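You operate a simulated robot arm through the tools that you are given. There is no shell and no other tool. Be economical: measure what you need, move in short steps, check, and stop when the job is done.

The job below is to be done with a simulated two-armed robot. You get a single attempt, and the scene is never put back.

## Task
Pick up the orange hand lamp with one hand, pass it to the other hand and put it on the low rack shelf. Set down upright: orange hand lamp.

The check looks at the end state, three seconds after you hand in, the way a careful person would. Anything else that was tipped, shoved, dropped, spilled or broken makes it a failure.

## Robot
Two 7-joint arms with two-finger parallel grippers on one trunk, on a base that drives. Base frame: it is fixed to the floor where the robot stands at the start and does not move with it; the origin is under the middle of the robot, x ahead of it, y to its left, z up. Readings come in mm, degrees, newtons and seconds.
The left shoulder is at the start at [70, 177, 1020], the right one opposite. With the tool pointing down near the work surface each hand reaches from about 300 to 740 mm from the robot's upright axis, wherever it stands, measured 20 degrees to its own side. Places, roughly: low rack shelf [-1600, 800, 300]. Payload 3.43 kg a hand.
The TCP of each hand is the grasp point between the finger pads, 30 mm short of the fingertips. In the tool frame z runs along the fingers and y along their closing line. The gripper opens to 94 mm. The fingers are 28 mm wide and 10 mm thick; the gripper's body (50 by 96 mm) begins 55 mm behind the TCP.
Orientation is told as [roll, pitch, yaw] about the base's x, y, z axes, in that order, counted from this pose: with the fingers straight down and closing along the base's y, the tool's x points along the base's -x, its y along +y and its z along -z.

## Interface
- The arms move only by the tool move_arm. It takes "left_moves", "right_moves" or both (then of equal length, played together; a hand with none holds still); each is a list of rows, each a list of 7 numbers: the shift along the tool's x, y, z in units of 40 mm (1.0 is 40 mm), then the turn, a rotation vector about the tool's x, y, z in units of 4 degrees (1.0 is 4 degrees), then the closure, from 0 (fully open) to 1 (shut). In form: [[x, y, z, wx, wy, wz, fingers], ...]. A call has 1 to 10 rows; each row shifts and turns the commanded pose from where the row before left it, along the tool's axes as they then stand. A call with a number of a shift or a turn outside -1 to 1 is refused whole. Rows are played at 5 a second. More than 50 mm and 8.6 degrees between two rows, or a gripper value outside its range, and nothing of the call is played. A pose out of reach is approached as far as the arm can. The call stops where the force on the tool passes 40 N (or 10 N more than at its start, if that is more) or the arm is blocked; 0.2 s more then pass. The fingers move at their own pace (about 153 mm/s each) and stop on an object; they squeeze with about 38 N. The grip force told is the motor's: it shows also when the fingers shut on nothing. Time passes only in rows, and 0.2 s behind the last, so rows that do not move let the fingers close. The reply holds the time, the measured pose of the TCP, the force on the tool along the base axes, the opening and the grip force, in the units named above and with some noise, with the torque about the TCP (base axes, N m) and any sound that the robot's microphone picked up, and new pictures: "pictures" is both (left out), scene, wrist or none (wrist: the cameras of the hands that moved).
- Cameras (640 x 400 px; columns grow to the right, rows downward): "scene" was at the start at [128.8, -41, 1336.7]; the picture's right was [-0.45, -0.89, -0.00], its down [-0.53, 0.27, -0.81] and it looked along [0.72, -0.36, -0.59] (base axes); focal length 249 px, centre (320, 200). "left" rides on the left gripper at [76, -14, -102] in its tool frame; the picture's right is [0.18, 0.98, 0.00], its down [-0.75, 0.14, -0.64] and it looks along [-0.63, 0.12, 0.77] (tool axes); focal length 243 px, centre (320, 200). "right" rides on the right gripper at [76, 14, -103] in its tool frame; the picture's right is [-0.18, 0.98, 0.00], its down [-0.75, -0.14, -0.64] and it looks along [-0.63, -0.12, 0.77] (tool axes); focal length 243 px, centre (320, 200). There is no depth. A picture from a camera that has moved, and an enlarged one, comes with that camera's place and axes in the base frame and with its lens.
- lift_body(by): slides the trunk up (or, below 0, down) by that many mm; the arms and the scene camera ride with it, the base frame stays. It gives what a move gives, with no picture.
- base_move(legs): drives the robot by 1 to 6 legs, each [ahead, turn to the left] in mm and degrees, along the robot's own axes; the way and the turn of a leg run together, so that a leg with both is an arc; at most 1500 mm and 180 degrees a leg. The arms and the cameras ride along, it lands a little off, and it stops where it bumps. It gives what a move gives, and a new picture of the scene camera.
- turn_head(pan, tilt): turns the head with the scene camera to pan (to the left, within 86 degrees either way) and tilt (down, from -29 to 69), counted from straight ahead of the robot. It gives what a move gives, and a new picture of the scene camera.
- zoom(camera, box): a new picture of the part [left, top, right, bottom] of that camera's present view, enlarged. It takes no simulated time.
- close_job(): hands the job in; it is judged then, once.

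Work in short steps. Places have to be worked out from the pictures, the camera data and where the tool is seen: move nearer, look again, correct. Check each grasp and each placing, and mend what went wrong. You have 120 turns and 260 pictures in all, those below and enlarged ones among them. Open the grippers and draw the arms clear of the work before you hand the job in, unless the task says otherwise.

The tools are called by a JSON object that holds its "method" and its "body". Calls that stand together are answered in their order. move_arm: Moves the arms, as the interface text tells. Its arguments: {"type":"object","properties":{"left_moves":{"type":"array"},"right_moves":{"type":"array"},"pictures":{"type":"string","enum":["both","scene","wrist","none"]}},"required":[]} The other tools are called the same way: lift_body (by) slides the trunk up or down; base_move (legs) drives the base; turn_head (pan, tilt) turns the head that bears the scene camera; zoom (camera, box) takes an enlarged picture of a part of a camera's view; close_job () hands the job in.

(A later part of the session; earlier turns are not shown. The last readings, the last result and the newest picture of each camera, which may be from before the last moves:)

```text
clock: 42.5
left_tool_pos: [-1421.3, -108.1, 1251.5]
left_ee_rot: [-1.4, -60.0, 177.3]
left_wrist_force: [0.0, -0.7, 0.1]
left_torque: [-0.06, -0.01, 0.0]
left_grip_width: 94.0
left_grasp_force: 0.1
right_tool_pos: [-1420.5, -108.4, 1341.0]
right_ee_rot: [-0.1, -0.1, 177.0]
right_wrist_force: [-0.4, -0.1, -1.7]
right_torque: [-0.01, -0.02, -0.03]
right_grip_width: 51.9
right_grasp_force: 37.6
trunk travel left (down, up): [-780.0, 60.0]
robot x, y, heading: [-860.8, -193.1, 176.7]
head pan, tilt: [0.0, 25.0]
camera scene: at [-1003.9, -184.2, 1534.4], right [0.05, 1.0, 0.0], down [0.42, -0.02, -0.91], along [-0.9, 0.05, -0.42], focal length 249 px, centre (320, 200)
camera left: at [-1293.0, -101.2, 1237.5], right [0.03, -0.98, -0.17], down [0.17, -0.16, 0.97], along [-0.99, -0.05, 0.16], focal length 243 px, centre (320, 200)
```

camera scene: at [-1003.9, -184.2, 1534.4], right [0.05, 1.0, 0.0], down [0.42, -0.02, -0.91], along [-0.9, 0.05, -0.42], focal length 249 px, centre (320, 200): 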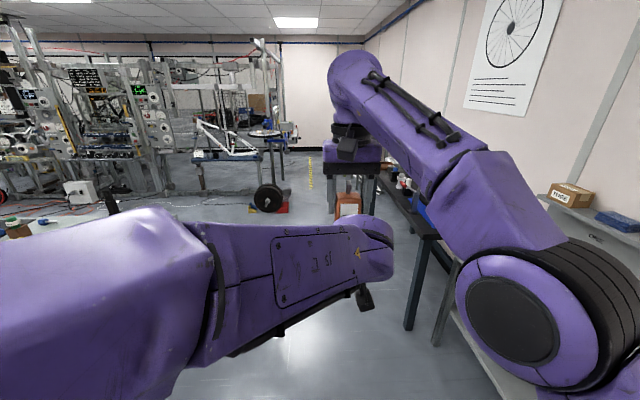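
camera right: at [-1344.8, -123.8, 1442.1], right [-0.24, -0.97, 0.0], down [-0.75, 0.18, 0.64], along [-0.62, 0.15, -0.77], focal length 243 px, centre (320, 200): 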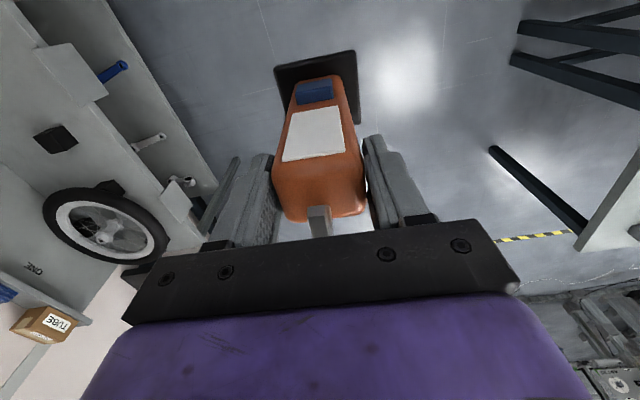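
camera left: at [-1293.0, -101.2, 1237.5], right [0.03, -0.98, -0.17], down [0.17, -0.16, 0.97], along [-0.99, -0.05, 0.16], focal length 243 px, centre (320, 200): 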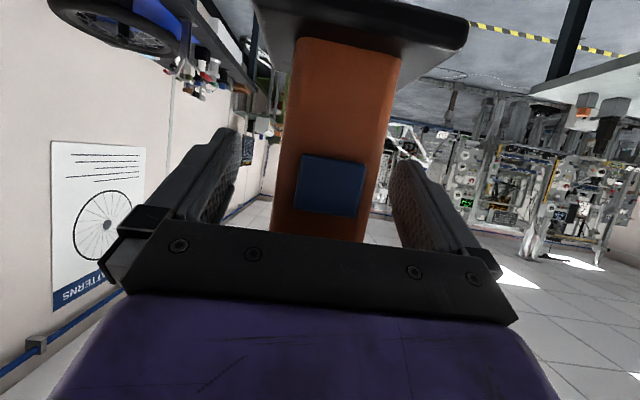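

The lamp sits between the left fingers, perhaps 8 mm deeper and ~4 mm toward tool +y. I make that small correction, then close the left hand while the right keeps holding.

{"method": "move_arm", "body": {"left_moves": [[-0.1, 0.1, 0.17, 0, 0, 0, 0], [0, 0, 0, 0, 0, 0, 0.3], [0, 0, 0, 0, 0, 0, 0.4], [0, 0, 0, 0, 0, 0, 1], [0, 0, 0, 0, 0, 0, 1], [0, 0, 0, 0, 0, 0, 1]]}}

```text
clock: 43.9
left_tool_pos: [-1428.9, -109.7, 1251.1]
left_ee_rot: [-1.3, -60.0, 177.2]
left_wrist_force: [-0.1, 21.3, -0.5]
left_torque: [-1.72, 0.48, 0.96]
left_grip_width: 52.5
left_grasp_force: 37.9
right_tool_pos: [-1418.1, -110.3, 1340.9]
right_ee_rot: [0.1, 0.0, 177.0]
right_wrist_force: [0.5, -21.7, 0.5]
right_torque: [-0.2, -0.47, -0.7]
right_grip_width: 52.1
right_grasp_force: 37.9
trunk travel left (down, up): [-780.0, 60.0]
robot x, y, heading: [-863.1, -190.9, 177.0]
head pan, tilt: [0.0, 25.0]
camera scene: at [-1003.1, -185.0, 1534.5], right [0.05, 1.0, 0.0], down [0.42, -0.02, -0.91], along [-0.9, 0.05, -0.42], focal length 249 px, centre (320, 200)
camera left: at [-1300.0, -104.7, 1237.4], right [0.02, -0.99, -0.17], down [0.17, -0.16, 0.97], along [-0.99, -0.05, 0.16], focal length 243 px, centre (320, 200)
```

scene: 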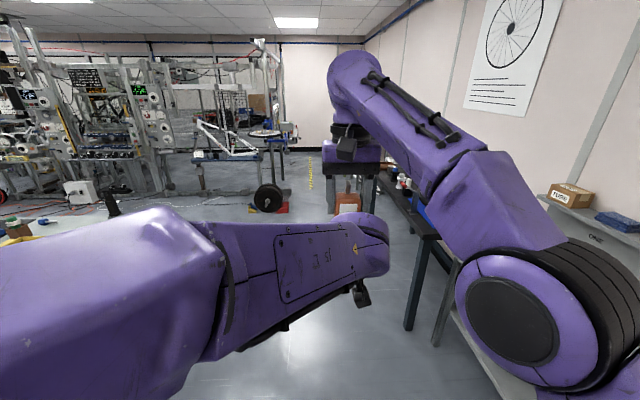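
left: 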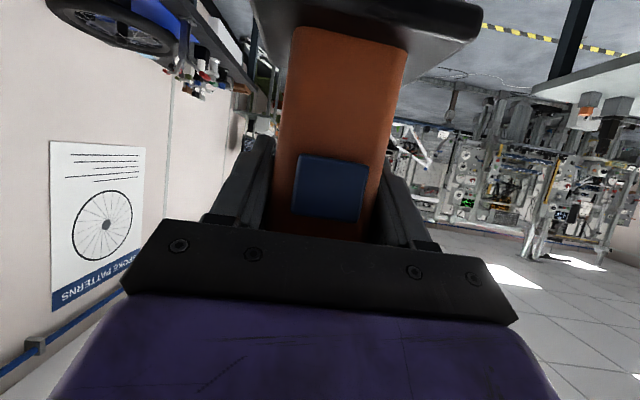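

Both hands grip (52 mm), with a 21 N sideways preload because my 4 mm shift went too far. I undo it while gripped.

{"method": "move_arm", "body": {"left_moves": [[0, -0.06, 0, 0, 0, 0, 1], [0, -0.04, 0, 0, 0, 0, 1], [0, 0, 0, 0, 0, 0, 1]], "pictures": "none"}}

```text
clock: 44.7
left_tool_pos: [-1428.2, -107.8, 1252.7]
left_ee_rot: [-1.5, -60.0, 177.6]
left_wrist_force: [5.3, 8.4, -4.8]
left_torque: [-1.03, 0.22, 0.53]
left_grip_width: 52.3
left_grasp_force: 38.3
right_tool_pos: [-1419.7, -109.6, 1342.1]
right_ee_rot: [-0.2, 0.0, 176.9]
right_wrist_force: [-5.3, -9.1, 5.2]
right_torque: [0.25, 0.32, -0.43]
right_grip_width: 51.9
right_grasp_force: 37.9
trunk travel left (down, up): [-780.0, 60.0]
robot x, y, heading: [-860.3, -192.7, 177.0]
head pan, tilt: [0.0, 25.0]
```

The preload is small now. I ease it a touch more and open the right hand, holding the left still.

{"method": "move_arm", "body": {"left_moves": [[0, -0.05, 0, 0, 0, 0, 1], [0, 0, 0, 0, 0, 0, 1], [0, 0, 0, 0, 0, 0, 1], [0, 0, 0, 0, 0, 0, 1]], "right_moves": [[0, 0, 0, 0, 0, 0, 1], [0, 0, 0, 0, 0, 0, 0.2], [0, 0, 0, 0, 0, 0, 0], [0, 0, 0, 0, 0, 0, 0]]}}

```text
clock: 45.7
left_tool_pos: [-1427.4, -105.1, 1253.8]
left_ee_rot: [-2.1, -60.0, 178.1]
left_wrist_force: [0.0, 1.1, -2.3]
left_torque: [0.04, 0.01, 0.0]
left_grip_width: 52.0
left_grasp_force: 38.4
right_tool_pos: [-1418.3, -108.7, 1341.5]
right_ee_rot: [0.0, 0.0, 176.9]
right_wrist_force: [0.6, -1.4, -0.4]
right_torque: [-0.01, -0.01, 0.03]
right_grip_width: 94.1
right_grasp_force: 0.1
trunk travel left (down, up): [-780.0, 60.0]
robot x, y, heading: [-860.2, -189.5, 176.6]
head pan, tilt: [0.0, 25.0]
camera scene: at [-1003.2, -184.8, 1534.5], right [0.05, 1.0, 0.0], down [0.42, -0.02, -0.91], along [-0.9, 0.05, -0.42], focal length 249 px, centre (320, 200)
camera right: at [-1343.3, -127.2, 1442.9], right [-0.24, -0.97, 0.0], down [-0.74, 0.18, 0.64], along [-0.62, 0.15, -0.77], focal length 243 px, centre (320, 200)
camera left: at [-1300.7, -99.6, 1239.8], right [0.03, -0.98, -0.18], down [0.17, -0.17, 0.97], along [-0.99, -0.06, 0.16], focal length 243 px, centre (320, 200)
```

scene: 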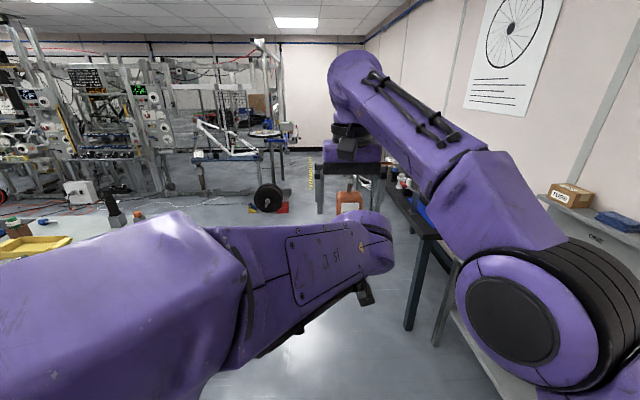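
right: 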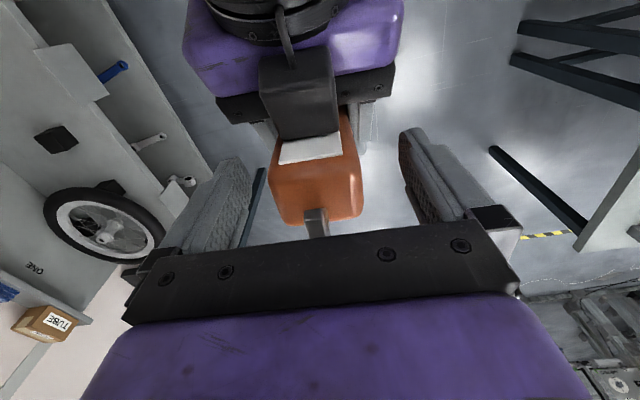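
left: 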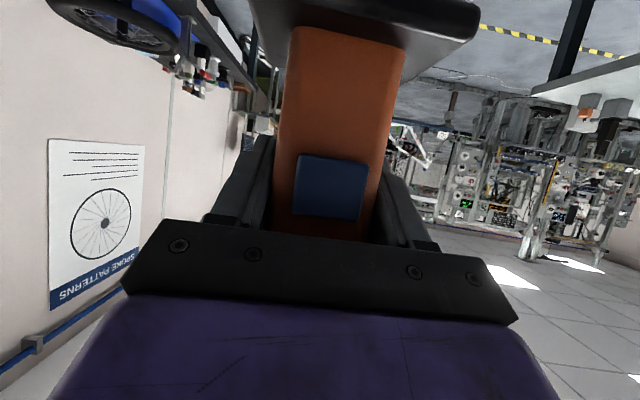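

The left hand now carries the lamp alone and the right hand is open. I raise the right hand straight up, well clear of the lamp and hook.

{"method": "move_arm", "body": {"right_moves": [[0, 0, -0.5, 0, 0, 0, 0], [0, 0, -0.8, 0, 0, 0, 0], [0, 0, -0.9, 0, 0, 0, 0], [0, 0, -0.9, 0, 0, 0, 0], [0, -0.9, 0, 0, 0, 0, 0], [0, -0.9, 0, 0, 0, 0, 0], [0, -0.9, 0, 0, 0, 0, 0], [0, -0.9, 0, 0, 0, 0, 0], [0, -0.9, 0, 0, 0, 0, 0]]}}

```text
clock: 47.0
left_tool_pos: [-1424.0, -96.8, 1251.5]
left_ee_rot: [-2.5, -59.7, 177.5]
left_wrist_force: [2.0, 13.1, -2.5]
left_torque: [-0.98, -0.01, 0.33]
left_grip_width: 53.0
left_grasp_force: 38.4
right_tool_pos: [-1412.9, -72.9, 1353.0]
right_ee_rot: [1.7, -0.3, 177.2]
right_wrist_force: [-1.0, -11.8, 2.3]
right_torque: [-0.32, 0.14, -0.22]
right_grip_width: 93.8
right_grasp_force: 0.0
right hand out of reach, approached as far as the arm can: row 1, 2, 3, 4
trunk travel left (down, up): [-780.0, 60.0]
robot x, y, heading: [-859.5, -189.5, 177.0]
head pan, tilt: [0.0, 25.0]
stopped in row 6 (left hand): the force on the tool passed its limit at 50 N (the readings are from after the stop); the commanded pose is now the measured one
camera scene: at [-1000.8, -181.4, 1534.7], right [0.05, 1.0, 0.0], down [0.42, -0.02, -0.91], along [-0.91, 0.05, -0.42], focal length 249 px, centre (320, 200)
camera right: at [-1336.3, -87.9, 1456.0], right [-0.23, -0.97, 0.03], down [-0.74, 0.2, 0.64], along [-0.63, 0.13, -0.77], focal length 243 px, centre (320, 200)
```

scene: 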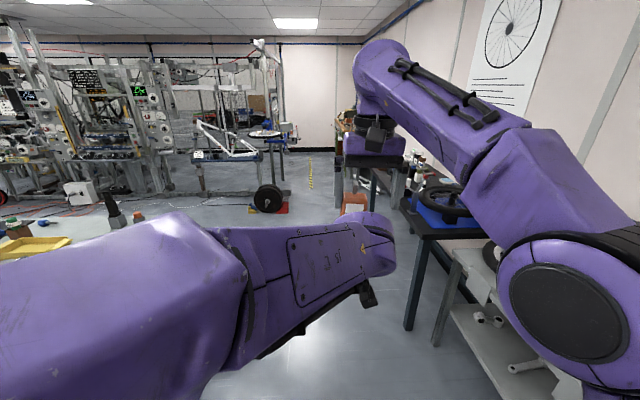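
right: 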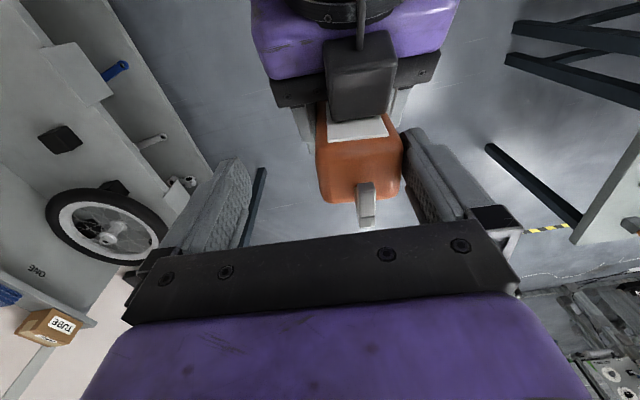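

The right hand could not rise (out of reach), so it pushed sideways against the lamp. The left grip still holds. I re-centre the right hand, then lower the left hand away instead.

{"method": "move_arm", "body": {"right_moves": [[0, 0.35, 0, 0, 0, 0, 0], [0, 0.35, 0, 0, 0, 0, 0], [0, 0, 0, 0, 0, 0, 0]]}}

```text
clock: 47.8
left_tool_pos: [-1427.5, -100.9, 1250.8]
left_ee_rot: [-2.6, -59.6, 177.8]
left_wrist_force: [0.1, -0.6, -3.0]
left_torque: [0.0, -0.01, 0.01]
left_grip_width: 51.9
left_grasp_force: 38.9
right_tool_pos: [-1415.7, -103.1, 1355.1]
right_ee_rot: [1.2, -0.1, 177.1]
right_wrist_force: [0.0, 0.3, 1.1]
right_torque: [0.04, -0.03, 0.02]
right_grip_width: 94.0
right_grasp_force: 0.1
trunk travel left (down, up): [-780.0, 60.0]
robot x, y, heading: [-863.0, -194.0, 176.7]
head pan, tilt: [0.0, 25.0]
camera scene: at [-1003.5, -185.1, 1534.5], right [0.05, 1.0, 0.0], down [0.42, -0.02, -0.91], along [-0.9, 0.05, -0.42], focal length 249 px, centre (320, 200)
camera right: at [-1341.1, -118.3, 1456.4], right [-0.23, -0.97, 0.02], down [-0.74, 0.19, 0.64], along [-0.63, 0.13, -0.77], focal length 243 px, centre (320, 200)
```

scene: 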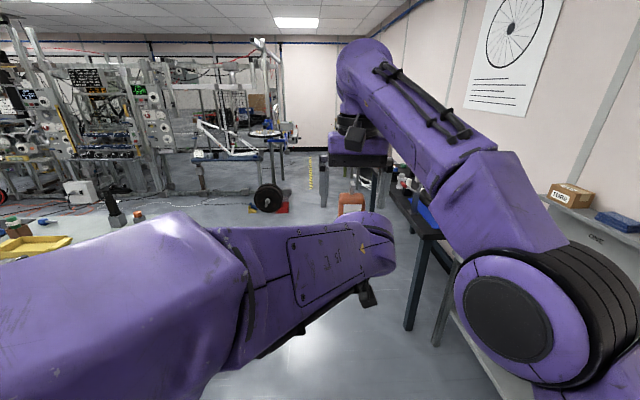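
right: 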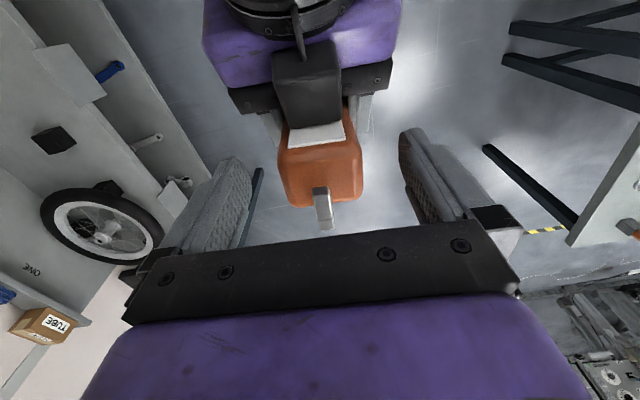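

Clear again, with the lamp still firm. I lower the left hand by about 140 mm straight down.

{"method": "move_arm", "body": {"left_moves": [[0.4, 0, 0.23, 0, 0, 0, 1], [0.75, 0, 0.43, 0, 0, 0, 1], [0.75, 0, 0.43, 0, 0, 0, 1], [0.75, 0, 0.43, 0, 0, 0, 1], [0.75, 0, 0.43, 0, 0, 0, 1]]}}

```text
clock: 49.1
left_tool_pos: [-1441.7, -110.0, 1133.3]
left_ee_rot: [-12.7, -60.5, -171.0]
left_wrist_force: [0.5, 0.2, -1.4]
left_torque: [0.01, 0.02, -0.02]
left_grip_width: 52.0
left_grasp_force: 37.8
right_tool_pos: [-1416.9, -103.0, 1354.8]
right_ee_rot: [1.2, -0.1, 177.1]
right_wrist_force: [-0.2, -0.9, 0.2]
right_torque: [0.0, 0.01, -0.02]
right_grip_width: 93.9
right_grasp_force: 0.1
trunk travel left (down, up): [-780.0, 60.0]
robot x, y, heading: [-861.3, -193.9, 176.8]
head pan, tilt: [0.0, 25.0]
stopped in row 5 (left hand): the arm was blocked; the commanded pose is now the measured one
camera scene: at [-1002.9, -184.9, 1534.5], right [0.05, 1.0, 0.0], down [0.42, -0.02, -0.91], along [-0.91, 0.05, -0.42], focal length 249 px, centre (320, 200)
camera left: at [-1313.3, -98.7, 1117.8], right [0.05, -0.96, -0.27], down [0.19, -0.25, 0.95], along [-0.98, -0.1, 0.17], focal length 243 px, centre (320, 200)
```

scene: 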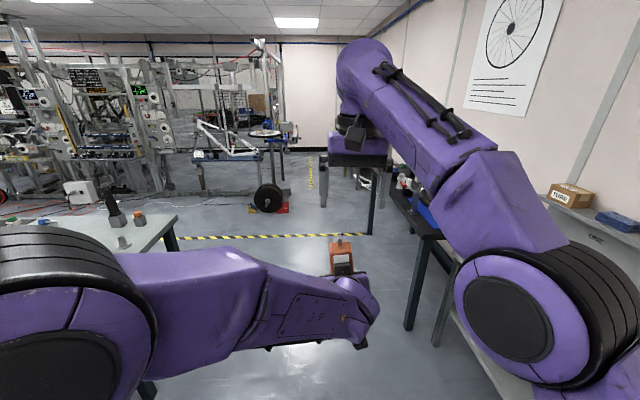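
left: 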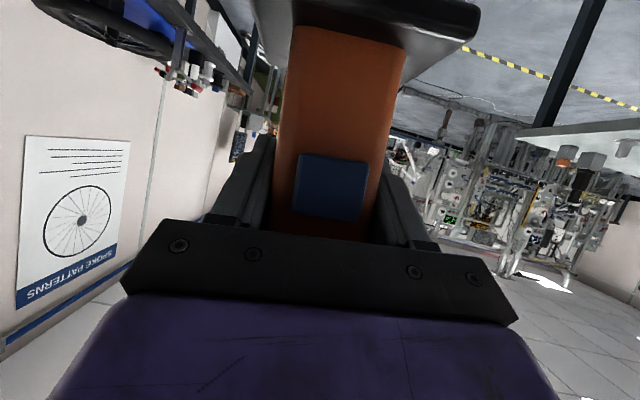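

The lamp is now well below the right hand (the left arm reached some limit and tilted slightly). I move the right hand away to the right and back.

{"method": "move_arm", "body": {"right_moves": [[0, -0.9, 0, 0, 0, 0, 0], [0, -0.9, 0, 0, 0, 0, 0], [0, -0.9, 0, 0, 0, 0, 0], [0.3, -0.9, 0, 0, 0, 0, 0], [0.8, -0.5, 0, 0, 0, 0, 0], [0.8, -0.5, 0, 0, 0, 0, 0], [0.8, 0, 0, 0, 0, 0, 0], [0.8, 0, 0, 0, 0, 0, 0]], "pictures": "scene"}}

```text
clock: 51.0
left_tool_pos: [-1438.4, -108.7, 1133.5]
left_ee_rot: [-12.5, -60.6, -171.3]
left_wrist_force: [0.7, 0.4, -1.4]
left_torque: [0.0, -0.01, 0.02]
left_grip_width: 52.1
left_grasp_force: 37.5
right_tool_pos: [-1264.6, 75.3, 1351.9]
right_ee_rot: [1.1, -0.3, 177.0]
right_wrist_force: [0.6, -0.3, 1.3]
right_torque: [-0.03, -0.02, -0.03]
right_grip_width: 94.1
right_grasp_force: 0.1
trunk travel left (down, up): [-780.0, 60.0]
robot x, y, heading: [-861.3, -188.3, 176.9]
head pan, tilt: [0.0, 25.0]
camera scene: at [-1001.6, -183.9, 1534.7], right [0.05, 1.0, 0.0], down [0.42, -0.02, -0.91], along [-0.91, 0.05, -0.42], focal length 249 px, centre (320, 200)
```

scene: 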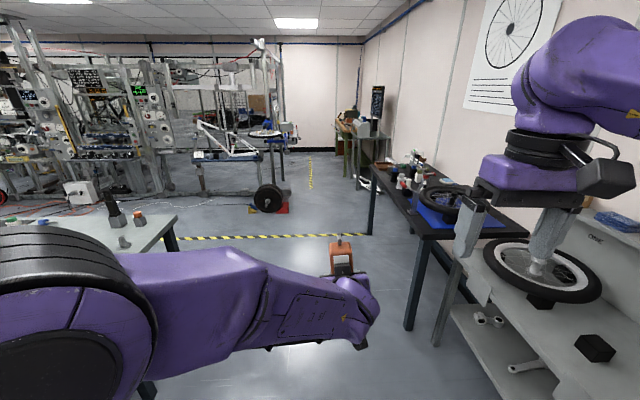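

The right hand is clear. I tuck it closer to the body and drive toward a spot in front of the rack; the free place on the low shelf is around x≈-1540, between the white rod and the blue crank.

{"method": "move_arm", "body": {"right_moves": [[0.8, -0.5, 0, 0, 0, 0, 0], [0.8, -0.5, 0, 0, 0, 0, 0], [0.8, -0.5, 0, 0, 0, 0, 0], [0.3, -0.5, 0, 0, 0, 0, 0]], "pictures": "none"}}

{"method": "base_move", "body": {"legs": [[730, 0]]}}

```text
clock: 52.0
left_tool_pos: [-1440.9, -108.1, 1133.1]
left_ee_rot: [-12.6, -60.5, -171.3]
left_wrist_force: [-1.5, -0.9, -2.8]
left_torque: [0.02, -0.01, 0.01]
left_grip_width: 51.7
left_grasp_force: 37.8
right_tool_pos: [-1174.6, 130.8, 1336.8]
right_ee_rot: [1.3, -0.2, 177.0]
right_wrist_force: [-0.5, 0.2, -0.4]
right_torque: [-0.01, 0.0, -0.03]
right_grip_width: 94.0
right_grasp_force: 0.1
right hand out of reach, approached as far as the arm can: row 3, 4
trunk travel left (down, up): [-780.0, 60.0]
robot x, y, heading: [-864.5, -192.0, 176.6]
head pan, tilt: [0.0, 25.0]
```

```text
clock: 55.9
left_tool_pos: [-2169.8, -58.5, 1133.4]
left_ee_rot: [-12.7, -60.5, -172.0]
left_wrist_force: [1.1, 0.4, -1.8]
left_torque: [-0.04, 0.0, 0.0]
left_grip_width: 52.2
left_grasp_force: 37.5
right_tool_pos: [-1899.9, 177.3, 1336.6]
right_ee_rot: [1.1, -0.3, 176.3]
right_wrist_force: [0.0, -0.3, 0.0]
right_torque: [0.01, -0.02, -0.03]
right_grip_width: 94.0
right_grasp_force: 0.1
trunk travel left (down, up): [-780.0, 60.0]
robot x, y, heading: [-1590.2, -146.4, 176.2]
head pan, tilt: [0.0, 25.0]
camera scene: at [-1733.0, -139.6, 1534.6], right [0.07, 1.0, 0.0], down [0.42, -0.03, -0.91], along [-0.9, 0.06, -0.42], focal length 249 px, centre (320, 200)
```

scene: 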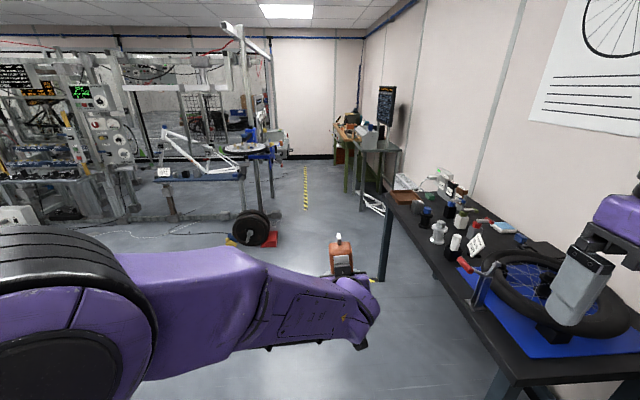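

On position. I turn right to face the rack; both hands are above the bench heights.

{"method": "base_move", "body": {"legs": [[0, -86]]}}

{"method": "turn_head", "body": {"pan": 0, "tilt": 50}}

```text
clock: 60.0
left_tool_pos: [-1533.4, 433.4, 1132.2]
left_ee_rot: [-12.8, -60.5, 101.2]
left_wrist_force: [0.5, 0.9, -2.4]
left_torque: [-0.01, 0.0, 0.0]
left_grip_width: 52.1
left_grasp_force: 37.7
right_tool_pos: [-1283.2, 175.4, 1337.8]
right_ee_rot: [1.3, -0.1, 89.4]
right_wrist_force: [-0.1, 1.2, -0.4]
right_torque: [0.01, 0.0, -0.05]
right_grip_width: 93.9
right_grasp_force: 0.1
trunk travel left (down, up): [-780.0, 60.0]
robot x, y, heading: [-1590.9, -147.4, 89.2]
head pan, tilt: [0.0, 25.0]
camera scene: at [-1589.4, -6.5, 1534.5], right [1.0, -0.01, 0.0], down [-0.01, -0.42, -0.91], along [0.01, 0.91, -0.42], focal length 249 px, centre (320, 200)
```

scene: 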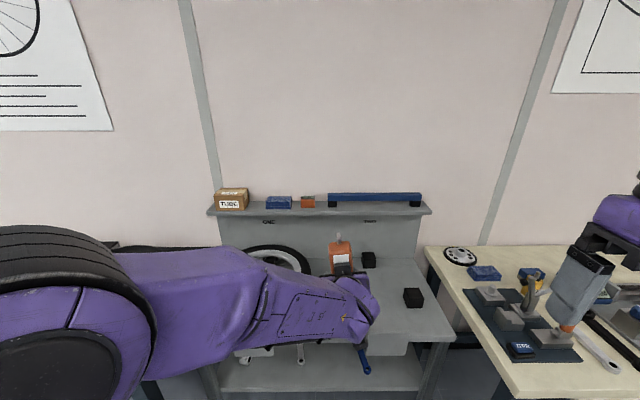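

```text
clock: 60.9
left_tool_pos: [-1532.7, 433.3, 1132.6]
left_ee_rot: [-12.9, -60.6, 101.2]
left_wrist_force: [-0.2, -0.1, -2.3]
left_torque: [0.01, 0.0, 0.0]
left_grip_width: 52.1
left_grasp_force: 37.8
right_tool_pos: [-1283.8, 177.0, 1337.0]
right_ee_rot: [1.1, 0.0, 89.3]
right_wrist_force: [0.1, 0.4, 0.7]
right_torque: [0.0, 0.0, 0.01]
right_grip_width: 94.0
right_grasp_force: 0.0
trunk travel left (down, up): [-780.0, 60.0]
robot x, y, heading: [-1591.7, -149.9, 89.2]
head pan, tilt: [0.0, 50.0]
camera scene: at [-1589.4, -21.7, 1497.1], right [1.0, -0.01, 0.0], down [-0.01, -0.77, -0.64], along [0.01, 0.64, -0.77], focal length 249 px, centre (320, 200)
```

scene: 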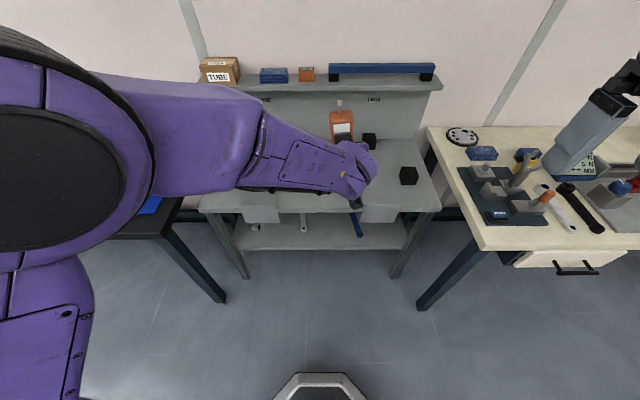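

I'm facing the rack, with the lamp over x≈-1533 as planned. The left elbow would come close to the rack front, so I extend the left hand forward about 120 mm and remove its ~6° sideways tilt.

{"method": "move_arm", "body": {"left_moves": [[-0.4, 0, 0.7, 0, 0, 0, 1], [-0.24, 0, 0.44, -0.36, 0, 0.66, 1], [-0.24, 0, 0.44, -0.36, 0, 0.66, 1], [-0.45, 0, 0.8, 0, 0, 0, 1]]}}

```text
clock: 62.1
left_tool_pos: [-1562.9, 557.8, 1149.6]
left_ee_rot: [-7.0, -60.7, 98.8]
left_wrist_force: [-0.8, 0.5, -1.0]
left_torque: [0.0, 0.03, 0.02]
left_grip_width: 52.2
left_grasp_force: 37.9
right_tool_pos: [-1283.8, 176.1, 1336.4]
right_ee_rot: [1.3, -0.2, 89.3]
right_wrist_force: [0.1, 0.5, 0.7]
right_torque: [0.01, -0.01, 0.0]
right_grip_width: 94.0
right_grasp_force: 0.1
trunk travel left (down, up): [-780.0, 60.0]
robot x, y, heading: [-1592.7, -144.4, 89.3]
head pan, tilt: [0.0, 50.0]
stopped in row 4 (left hand): the arm was blocked; the commanded pose is now the measured one
camera scene: at [-1589.4, -22.5, 1497.1], right [1.0, -0.01, 0.0], down [-0.01, -0.77, -0.64], along [0.01, 0.64, -0.77], focal length 249 px, centre (320, 200)
camera left: at [-1541.3, 430.9, 1134.5], right [-0.97, -0.14, -0.22], down [-0.19, -0.2, 0.96], along [-0.18, 0.97, 0.17], focal length 243 px, centre (320, 200)
```

scene: 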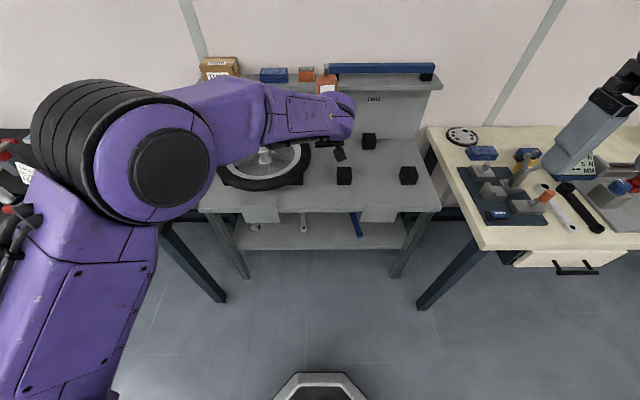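
left: 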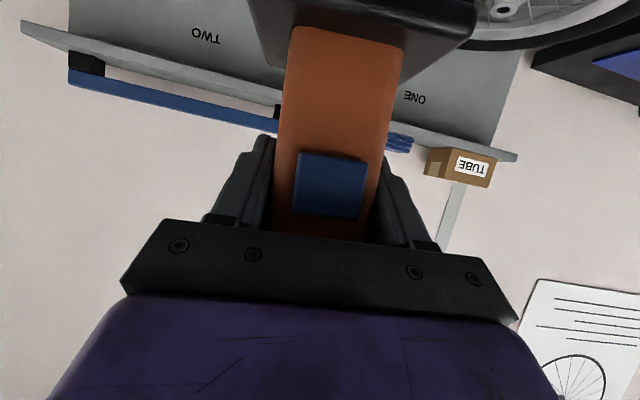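

The arm hit a limit but is now extended well, with the lamp unchanged in the grip. I try the remaining ~3° levelling and a 24 mm shift to the right.

{"method": "move_arm", "body": {"left_moves": [[0, -0.3, 0, -0.16, 0, 0.3, 1], [0, -0.3, 0, -0.16, 0, 0.3, 1], [0, 0, 0, 0, 0, 0, 1]]}}

```text
clock: 63.1
left_tool_pos: [-1561.9, 570.0, 1158.9]
left_ee_rot: [-5.9, -60.4, 100.3]
left_wrist_force: [0.3, 0.0, -2.0]
left_torque: [-0.01, 0.04, -0.01]
left_grip_width: 51.8
left_grasp_force: 38.0
right_tool_pos: [-1282.5, 176.1, 1336.3]
right_ee_rot: [1.2, -0.3, 89.3]
right_wrist_force: [-0.4, 1.0, 0.1]
right_torque: [-0.01, -0.01, 0.01]
right_grip_width: 94.0
right_grasp_force: 0.0
trunk travel left (down, up): [-780.0, 60.0]
robot x, y, heading: [-1590.4, -148.9, 89.3]
head pan, tilt: [0.0, 50.0]
stopped in row 3 (left hand): the arm was blocked; the commanded pose is now the measured one
camera scene: at [-1589.7, -21.4, 1497.0], right [1.0, -0.01, 0.0], down [-0.01, -0.77, -0.64], along [0.01, 0.64, -0.77], focal length 249 px, centre (320, 200)
camera left: at [-1536.5, 444.8, 1145.0], right [-0.96, -0.18, -0.21], down [-0.17, -0.2, 0.96], along [-0.21, 0.96, 0.17], focal length 243 px, centre (320, 200)
```

scene: 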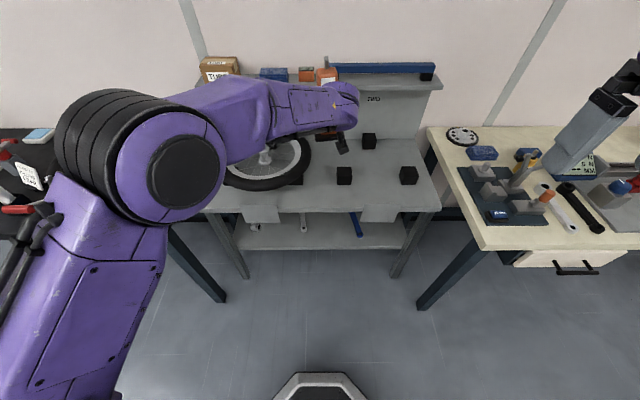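
left: 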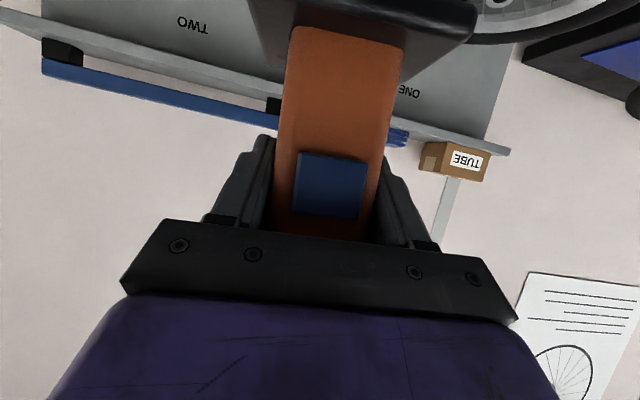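

The remaining tilt is only ~3°, which is acceptable for setting down. I back up 110 mm so the lamp clears the rack front, turn slightly to shift right, and then lower the trunk partway.

{"method": "base_move", "body": {"legs": [[-110, 0], [0, -1.5]]}}

{"method": "lift_body", "body": {"by": -500}}

{"method": "turn_head", "body": {"pan": -45, "tilt": 40}}

```text
clock: 64.7
left_tool_pos: [-1544.5, 460.3, 1160.3]
left_ee_rot: [-6.2, -60.4, 98.8]
left_wrist_force: [0.4, 0.7, -2.3]
left_torque: [0.02, 0.01, -0.03]
left_grip_width: 52.1
left_grasp_force: 37.8
right_tool_pos: [-1277.4, 59.0, 1337.5]
right_ee_rot: [1.1, -0.2, 87.8]
right_wrist_force: [-0.8, 0.2, -0.1]
right_torque: [0.0, -0.01, 0.04]
right_grip_width: 94.1
right_grasp_force: 0.1
trunk travel left (down, up): [-780.0, 60.0]
robot x, y, heading: [-1592.5, -260.7, 87.4]
head pan, tilt: [0.0, 50.0]
camera scene: at [-1589.1, -130.1, 1496.8], right [1.0, -0.04, 0.0], down [-0.03, -0.77, -0.64], along [0.03, 0.64, -0.77], focal length 249 px, centre (320, 200)
```

scene: 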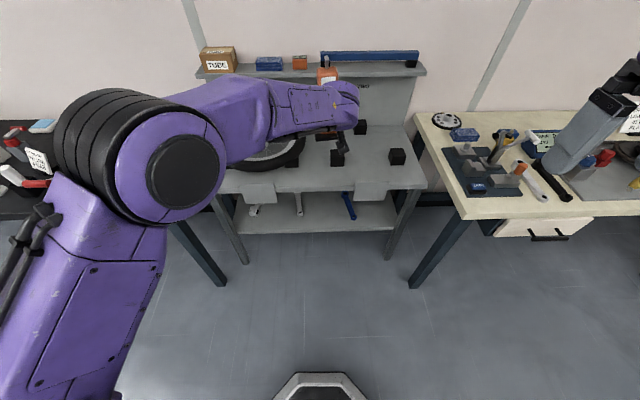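

```text
refused: -500 is not a number from -400 to 400
```

```text
clock: 65.8
left_tool_pos: [-1545.8, 458.7, 1162.4]
left_ee_rot: [-6.1, -60.5, 98.8]
left_wrist_force: [0.5, 0.3, -2.3]
left_torque: [0.02, -0.03, 0.01]
left_grip_width: 52.1
left_grasp_force: 37.7
right_tool_pos: [-1276.4, 58.2, 1336.7]
right_ee_rot: [1.2, -0.2, 87.8]
right_wrist_force: [-0.5, 0.2, 0.1]
right_torque: [-0.01, -0.01, -0.02]
right_grip_width: 94.1
right_grasp_force: 0.0
trunk travel left (down, up): [-780.0, 60.0]
robot x, y, heading: [-1591.1, -257.9, 87.8]
head pan, tilt: [-45.0, 40.0]
camera scene: at [-1528.6, -151.0, 1511.2], right [0.68, -0.73, 0.0], down [-0.47, -0.44, -0.77], along [0.56, 0.52, -0.64], focal length 249 px, centre (320, 200)
```

scene: 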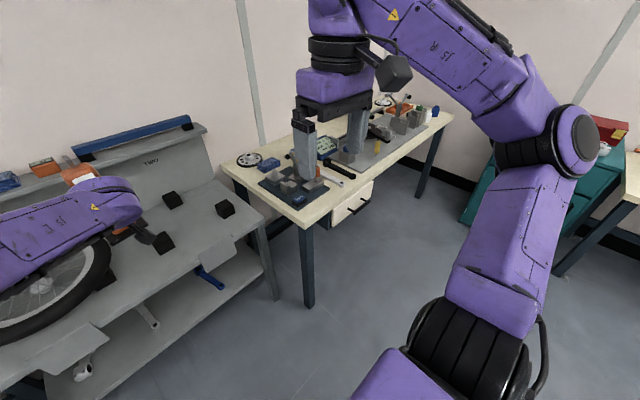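

The right elbow is abeam of the robot and clear of the table even after driving forward. I lower the trunk by 400 mm and look ahead.

{"method": "lift_body", "body": {"by": -400}}

{"method": "lift_body", "body": {"by": -250}}

{"method": "turn_head", "body": {"pan": 0, "tilt": 22}}

```text
clock: 69.6
left_tool_pos: [-1545.3, 458.5, 761.3]
left_ee_rot: [-6.1, -60.5, 98.9]
left_wrist_force: [-0.3, -0.9, -2.2]
left_torque: [0.01, 0.01, 0.03]
left_grip_width: 52.1
left_grasp_force: 37.8
right_tool_pos: [-1276.5, 58.5, 936.1]
right_ee_rot: [1.3, -0.1, 87.9]
right_wrist_force: [-0.1, 0.3, -0.5]
right_torque: [0.04, 0.0, 0.0]
right_grip_width: 93.9
right_grasp_force: 0.0
trunk travel left (down, up): [-380.0, 460.0]
robot x, y, heading: [-1595.0, -258.7, 87.7]
head pan, tilt: [-45.0, 40.0]
```

```text
clock: 72.2
left_tool_pos: [-1545.9, 458.8, 512.4]
left_ee_rot: [-6.0, -60.4, 98.8]
left_wrist_force: [0.0, 0.1, -0.7]
left_torque: [0.01, 0.0, -0.01]
left_grip_width: 52.0
left_grasp_force: 37.7
right_tool_pos: [-1276.4, 57.4, 687.1]
right_ee_rot: [1.2, -0.2, 87.7]
right_wrist_force: [-0.3, -0.2, 0.0]
right_torque: [0.05, -0.01, -0.01]
right_grip_width: 94.2
right_grasp_force: 0.1
trunk travel left (down, up): [-130.0, 710.0]
robot x, y, heading: [-1594.6, -256.3, 87.9]
head pan, tilt: [-45.0, 40.0]
```

```text
clock: 73.3
left_tool_pos: [-1545.3, 457.5, 510.1]
left_ee_rot: [-6.1, -60.4, 98.9]
left_wrist_force: [0.5, 0.0, -1.5]
left_torque: [-0.03, 0.0, 0.01]
left_grip_width: 52.0
left_grasp_force: 38.6
right_tool_pos: [-1276.6, 57.2, 686.3]
right_ee_rot: [1.2, -0.1, 87.8]
right_wrist_force: [0.7, 1.1, 0.8]
right_torque: [-0.02, 0.03, 0.04]
right_grip_width: 94.3
right_grasp_force: 0.0
trunk travel left (down, up): [-130.0, 710.0]
robot x, y, heading: [-1597.6, -254.8, 87.6]
head pan, tilt: [0.0, 22.0]
camera scene: at [-1587.1, -116.3, 889.3], right [1.0, -0.04, 0.0], down [-0.02, -0.38, -0.93], along [0.04, 0.93, -0.38], focal length 249 px, centre (320, 200)
```

scene: 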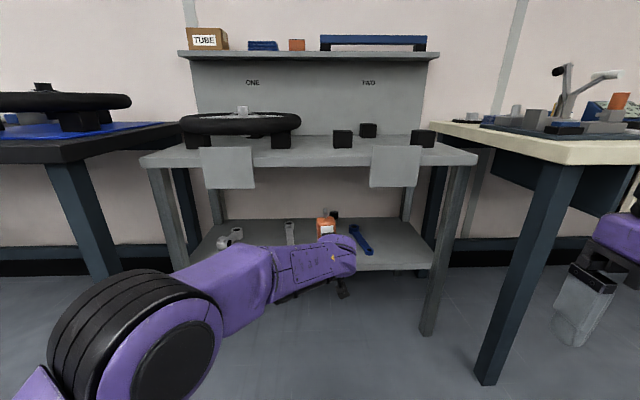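

The shelf geometry is clear: front edge y≈635, z≈300, underside of the top near 690, and x≈-1540 is between the cards and between the rod and the blue crank. The trunk alone bottoms out about 5 mm too high, so I test lowering the arm by 30 mm here in free space.

{"method": "move_arm", "body": {"left_moves": [[0.32, 0.02, 0.18, 0, 0, 0, 1], [0.32, 0.02, 0.18, 0, 0, 0, 1], [0, 0, 0, 0, 0, 0, 1]], "pictures": "scene"}}

```text
clock: 74.1
left_tool_pos: [-1561.9, 465.5, 488.9]
left_ee_rot: [-9.5, -59.9, 103.6]
left_wrist_force: [1.5, -0.8, -1.7]
left_torque: [0.0, -0.04, -0.01]
left_grip_width: 52.1
left_grasp_force: 37.8
right_tool_pos: [-1276.5, 56.7, 688.3]
right_ee_rot: [1.2, -0.1, 87.8]
right_wrist_force: [-0.3, 0.6, 0.3]
right_torque: [-0.03, -0.01, 0.02]
right_grip_width: 94.2
right_grasp_force: 0.1
trunk travel left (down, up): [-130.0, 710.0]
robot x, y, heading: [-1597.1, -256.5, 87.7]
head pan, tilt: [0.0, 22.0]
camera scene: at [-1587.2, -116.2, 889.3], right [1.0, -0.04, 0.0], down [-0.02, -0.37, -0.93], along [0.04, 0.93, -0.38], focal length 249 px, centre (320, 200)
```

scene: 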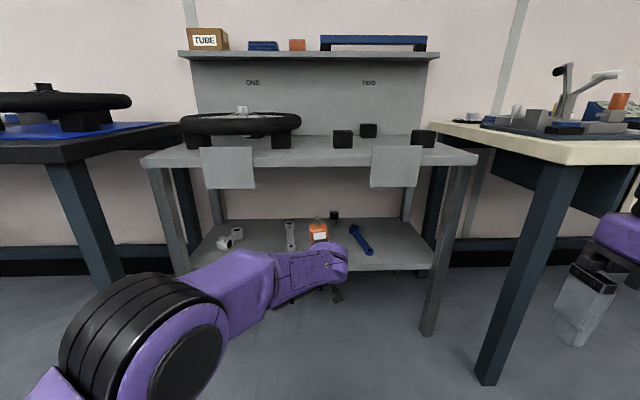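

Lowering works but the wrist limit twists the hand (≈4.7° tilt). That limit likely comes from reaching across the body, so I shift the left hand about 110 mm to its own side and then relevel.

{"method": "move_arm", "body": {"left_moves": [[0, 0.7, 0, 0, 0, 0, 1], [0, 0.7, 0, 0, 0, 0, 1], [0, 0.7, 0, 0, 0, 0, 1], [0, 0.7, 0, -0.27, 0, 0.5, 1], [0, 0, 0, -0.27, 0, 0.5, 1], [0, 0, 0, 0, 0, 0, 1]], "pictures": "scene"}}

```text
clock: 75.7
left_tool_pos: [-1688.0, 458.8, 462.7]
left_ee_rot: [-2.7, -58.2, 99.0]
left_wrist_force: [-0.3, -0.6, -2.2]
left_torque: [-0.01, -0.01, 0.0]
left_grip_width: 52.0
left_grasp_force: 38.0
right_tool_pos: [-1275.9, 58.0, 687.3]
right_ee_rot: [1.2, -0.2, 87.8]
right_wrist_force: [-0.3, 0.1, 0.0]
right_torque: [-0.03, -0.01, 0.02]
right_grip_width: 94.1
right_grasp_force: 0.1
trunk travel left (down, up): [-130.0, 710.0]
robot x, y, heading: [-1596.7, -253.9, 87.8]
head pan, tilt: [0.0, 22.0]
stopped in row 6 (left hand): the arm was blocked; the commanded pose is now the measured one
camera scene: at [-1587.4, -116.2, 889.3], right [1.0, -0.04, 0.0], down [-0.01, -0.37, -0.93], along [0.04, 0.93, -0.38], focal length 249 px, centre (320, 200)
```

scene: 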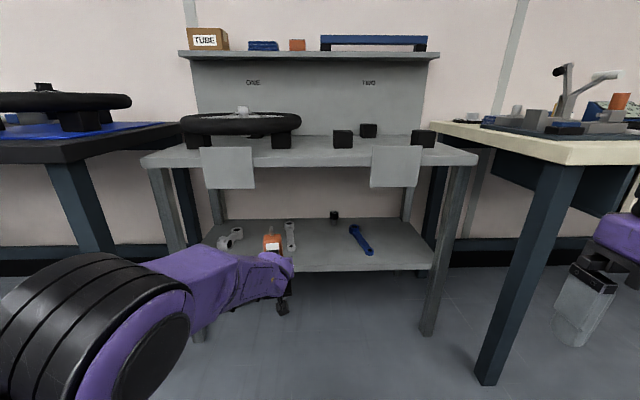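

Much better: tilt is ~1.5°, and the hand is lower with room on the trunk. The lamp is now at x≈-1688, so I shift the robot ~140 mm to the right by turning left, backing and turning back, which stays clear of both benches.

{"method": "base_move", "body": {"legs": [[0, 45], [-200, 0], [0, -45]]}}

```text
clock: 81.5
left_tool_pos: [-1552.3, 313.8, 464.2]
left_ee_rot: [-2.6, -58.3, 98.8]
left_wrist_force: [0.4, -0.4, -1.3]
left_torque: [0.03, -0.04, 0.02]
left_grip_width: 52.0
left_grasp_force: 38.0
right_tool_pos: [-1140.1, -88.5, 686.2]
right_ee_rot: [1.2, -0.2, 87.7]
right_wrist_force: [-0.5, -0.4, -0.4]
right_torque: [0.01, -0.01, 0.0]
right_grip_width: 94.1
right_grasp_force: 0.1
trunk travel left (down, up): [-130.0, 710.0]
robot x, y, heading: [-1458.1, -406.7, 87.5]
head pan, tilt: [0.0, 22.0]
camera scene: at [-1453.0, -261.5, 889.3], right [1.0, -0.04, 0.0], down [-0.02, -0.37, -0.93], along [0.04, 0.93, -0.38], focal length 249 px, centre (320, 200)
```

scene: 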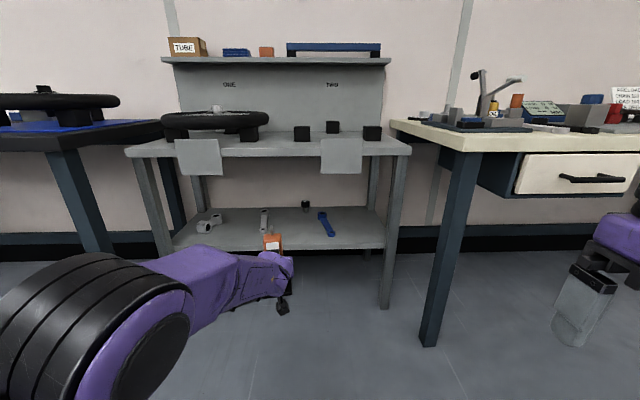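

I move the right hand inward, away from the table corner, and lower the trunk so the lamp's bottom rides about 25 mm above shelf level.

{"method": "move_arm", "body": {"right_moves": [[0, 0.7, 0, 0, 0, 0, 0], [0, 0.7, 0, 0, 0, 0, 0], [0, 0.7, 0, 0, 0, 0, 0], [0, 0.7, 0, 0, 0, 0, 0]], "pictures": "none"}}

{"method": "lift_body", "body": {"by": -62}}

{"method": "base_move", "body": {"legs": [[240, 0]]}}

```text
clock: 82.5
left_tool_pos: [-1554.0, 313.5, 464.6]
left_ee_rot: [-2.6, -58.3, 99.0]
left_wrist_force: [0.3, 0.4, -1.6]
left_torque: [0.02, -0.02, -0.01]
left_grip_width: 52.2
left_grasp_force: 37.5
right_tool_pos: [-1256.0, -82.2, 689.3]
right_ee_rot: [1.2, -0.1, 87.8]
right_wrist_force: [0.1, 0.7, 0.5]
right_torque: [0.02, 0.01, -0.01]
right_grip_width: 94.0
right_grasp_force: 0.1
trunk travel left (down, up): [-130.0, 710.0]
robot x, y, heading: [-1462.4, -402.0, 87.7]
head pan, tilt: [0.0, 22.0]
```

```text
clock: 83.5
left_tool_pos: [-1553.8, 312.6, 403.0]
left_ee_rot: [-2.7, -58.3, 99.0]
left_wrist_force: [0.1, 0.0, -1.2]
left_torque: [-0.02, 0.02, 0.01]
left_grip_width: 52.0
left_grasp_force: 37.9
right_tool_pos: [-1254.2, -82.9, 627.0]
right_ee_rot: [1.2, -0.2, 87.7]
right_wrist_force: [0.2, 0.2, -0.4]
right_torque: [-0.02, -0.01, 0.03]
right_grip_width: 94.0
right_grasp_force: 0.1
trunk travel left (down, up): [-68.0, 772.0]
robot x, y, heading: [-1459.8, -402.5, 87.5]
head pan, tilt: [0.0, 22.0]
```

```text
clock: 85.2
left_tool_pos: [-1535.9, 549.9, 402.2]
left_ee_rot: [-2.7, -58.4, 98.7]
left_wrist_force: [1.2, 0.2, -1.8]
left_torque: [0.0, 0.0, 0.0]
left_grip_width: 51.9
left_grasp_force: 38.6
right_tool_pos: [-1241.8, 152.0, 626.4]
right_ee_rot: [1.3, -0.2, 87.2]
right_wrist_force: [-0.4, 0.7, 0.7]
right_torque: [0.06, 0.01, -0.01]
right_grip_width: 93.7
right_grasp_force: 0.0
trunk travel left (down, up): [-68.0, 772.0]
robot x, y, heading: [-1447.7, -163.8, 87.0]
head pan, tilt: [0.0, 22.0]
camera scene: at [-1441.1, -24.5, 827.3], right [1.0, -0.05, 0.0], down [-0.02, -0.37, -0.93], along [0.05, 0.93, -0.38], focal length 249 px, centre (320, 200)
```

scene: 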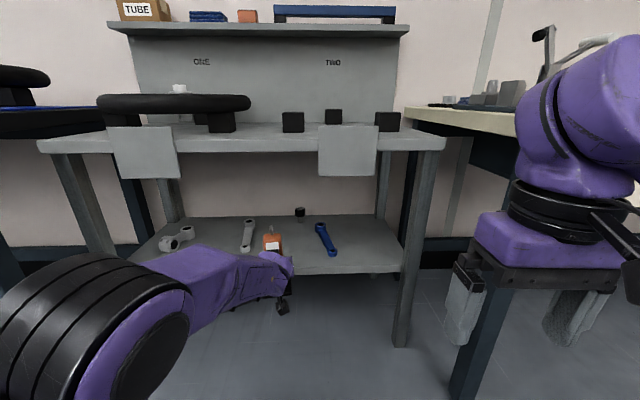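

The position looks right. I check the left wrist view to verify the base plate clears the shelf edge.

{"method": "zoom", "body": {"camera": "left", "box": [0, 0, 640, 400]}}

{"method": "zoom", "body": {"camera": "scene", "box": [160, 200, 400, 350]}}

```text
1.00 times, centred on (320, 200) of left (not enlarged: the box is as wide or as high as the picture)
camera zoom: at [-1508.8, 425.8, 391.6], right [-0.96, -0.2, -0.18], down [-0.15, -0.17, 0.97], along [-0.23, 0.96, 0.13], focal length 243 px, centre (320, 200)
```

zoom: 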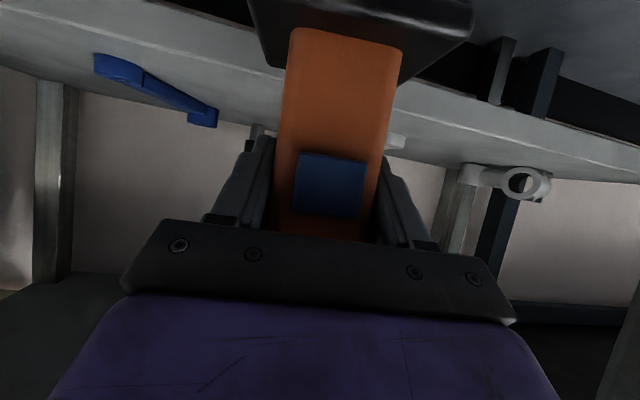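

```text
2.67 times, centred on (280, 275) of scene
camera zoom: at [-1441.1, -24.5, 827.3], right [1.0, -0.05, 0.0], down [-0.02, -0.37, -0.93], along [0.05, 0.93, -0.38], focal length 665 px, centre (427, 0)
```

zoom: 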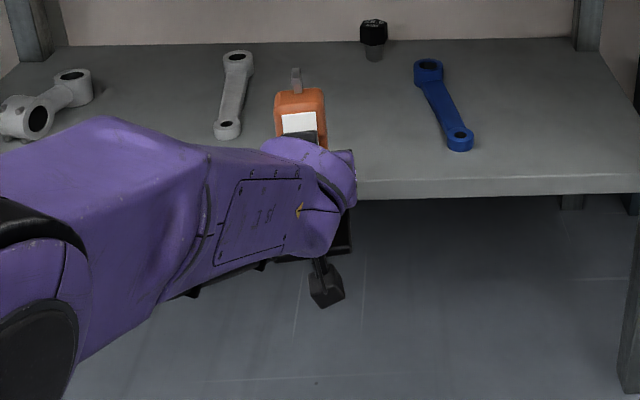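

The geometry is consistent: the plate bottom is ~25 mm above the shelf, and the items are ≥100 mm to either side. I drive in 165 mm.

{"method": "base_move", "body": {"legs": [[165, 0]]}}

{"method": "zoom", "body": {"camera": "left", "box": [0, 0, 640, 400]}}

{"method": "zoom", "body": {"camera": "scene", "box": [120, 180, 440, 380]}}

```text
clock: 86.7
left_tool_pos: [-1528.4, 714.9, 401.7]
left_ee_rot: [-2.8, -58.4, 98.7]
left_wrist_force: [0.8, 0.9, 1.8]
left_torque: [-0.17, 0.09, 0.05]
left_grip_width: 52.2
left_grasp_force: 38.2
right_tool_pos: [-1234.2, 317.5, 626.4]
right_ee_rot: [1.2, -0.1, 87.3]
right_wrist_force: [0.3, -0.7, -0.2]
right_torque: [0.0, 0.01, 0.0]
right_grip_width: 94.1
right_grasp_force: 0.1
trunk travel left (down, up): [-68.0, 772.0]
robot x, y, heading: [-1443.6, -3.4, 87.0]
head pan, tilt: [0.0, 22.0]
heard: click
camera scene: at [-1432.9, 139.6, 827.4], right [1.0, -0.05, 0.0], down [-0.02, -0.37, -0.93], along [0.05, 0.93, -0.37], focal length 249 px, centre (320, 200)
```

scene: 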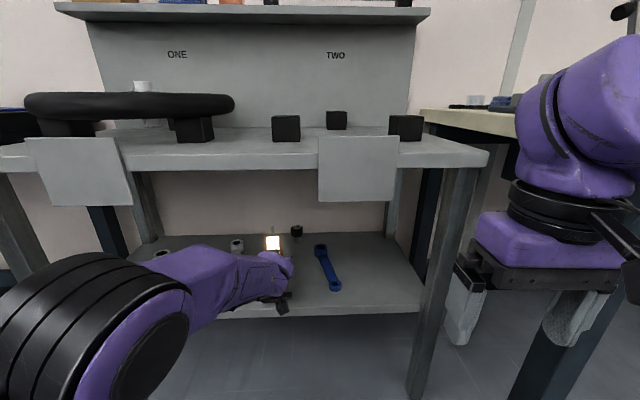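

```text
1.00 times, centred on (320, 200) of left (not enlarged: the box is as wide or as high as the picture)
camera zoom: at [-1500.8, 590.3, 392.1], right [-0.96, -0.2, -0.18], down [-0.15, -0.17, 0.97], along [-0.23, 0.96, 0.13], focal length 243 px, centre (320, 200)
```

zoom: 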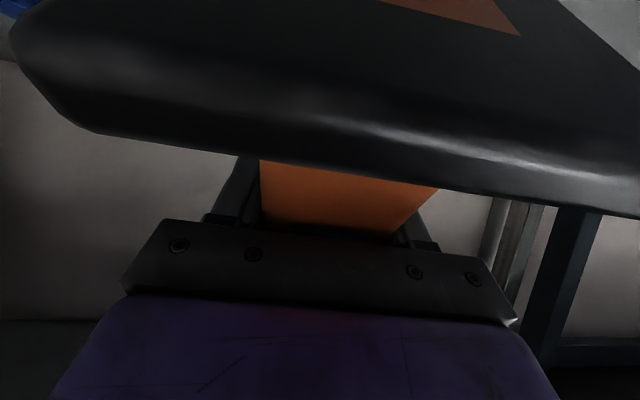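

```text
2.00 times, centred on (280, 280) of scene
camera zoom: at [-1432.9, 139.6, 827.4], right [1.0, -0.05, 0.0], down [-0.02, -0.37, -0.93], along [0.05, 0.93, -0.37], focal length 499 px, centre (400, 40)
```

zoom: 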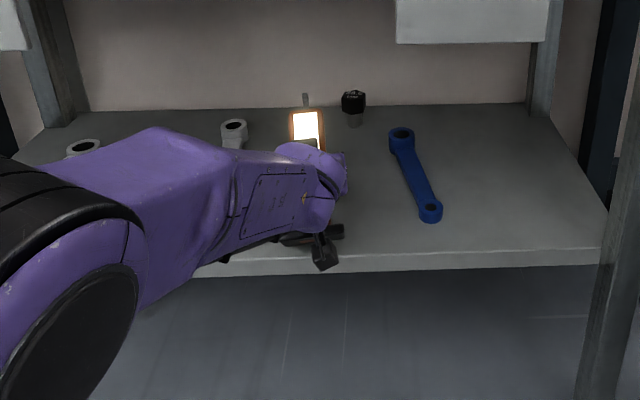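

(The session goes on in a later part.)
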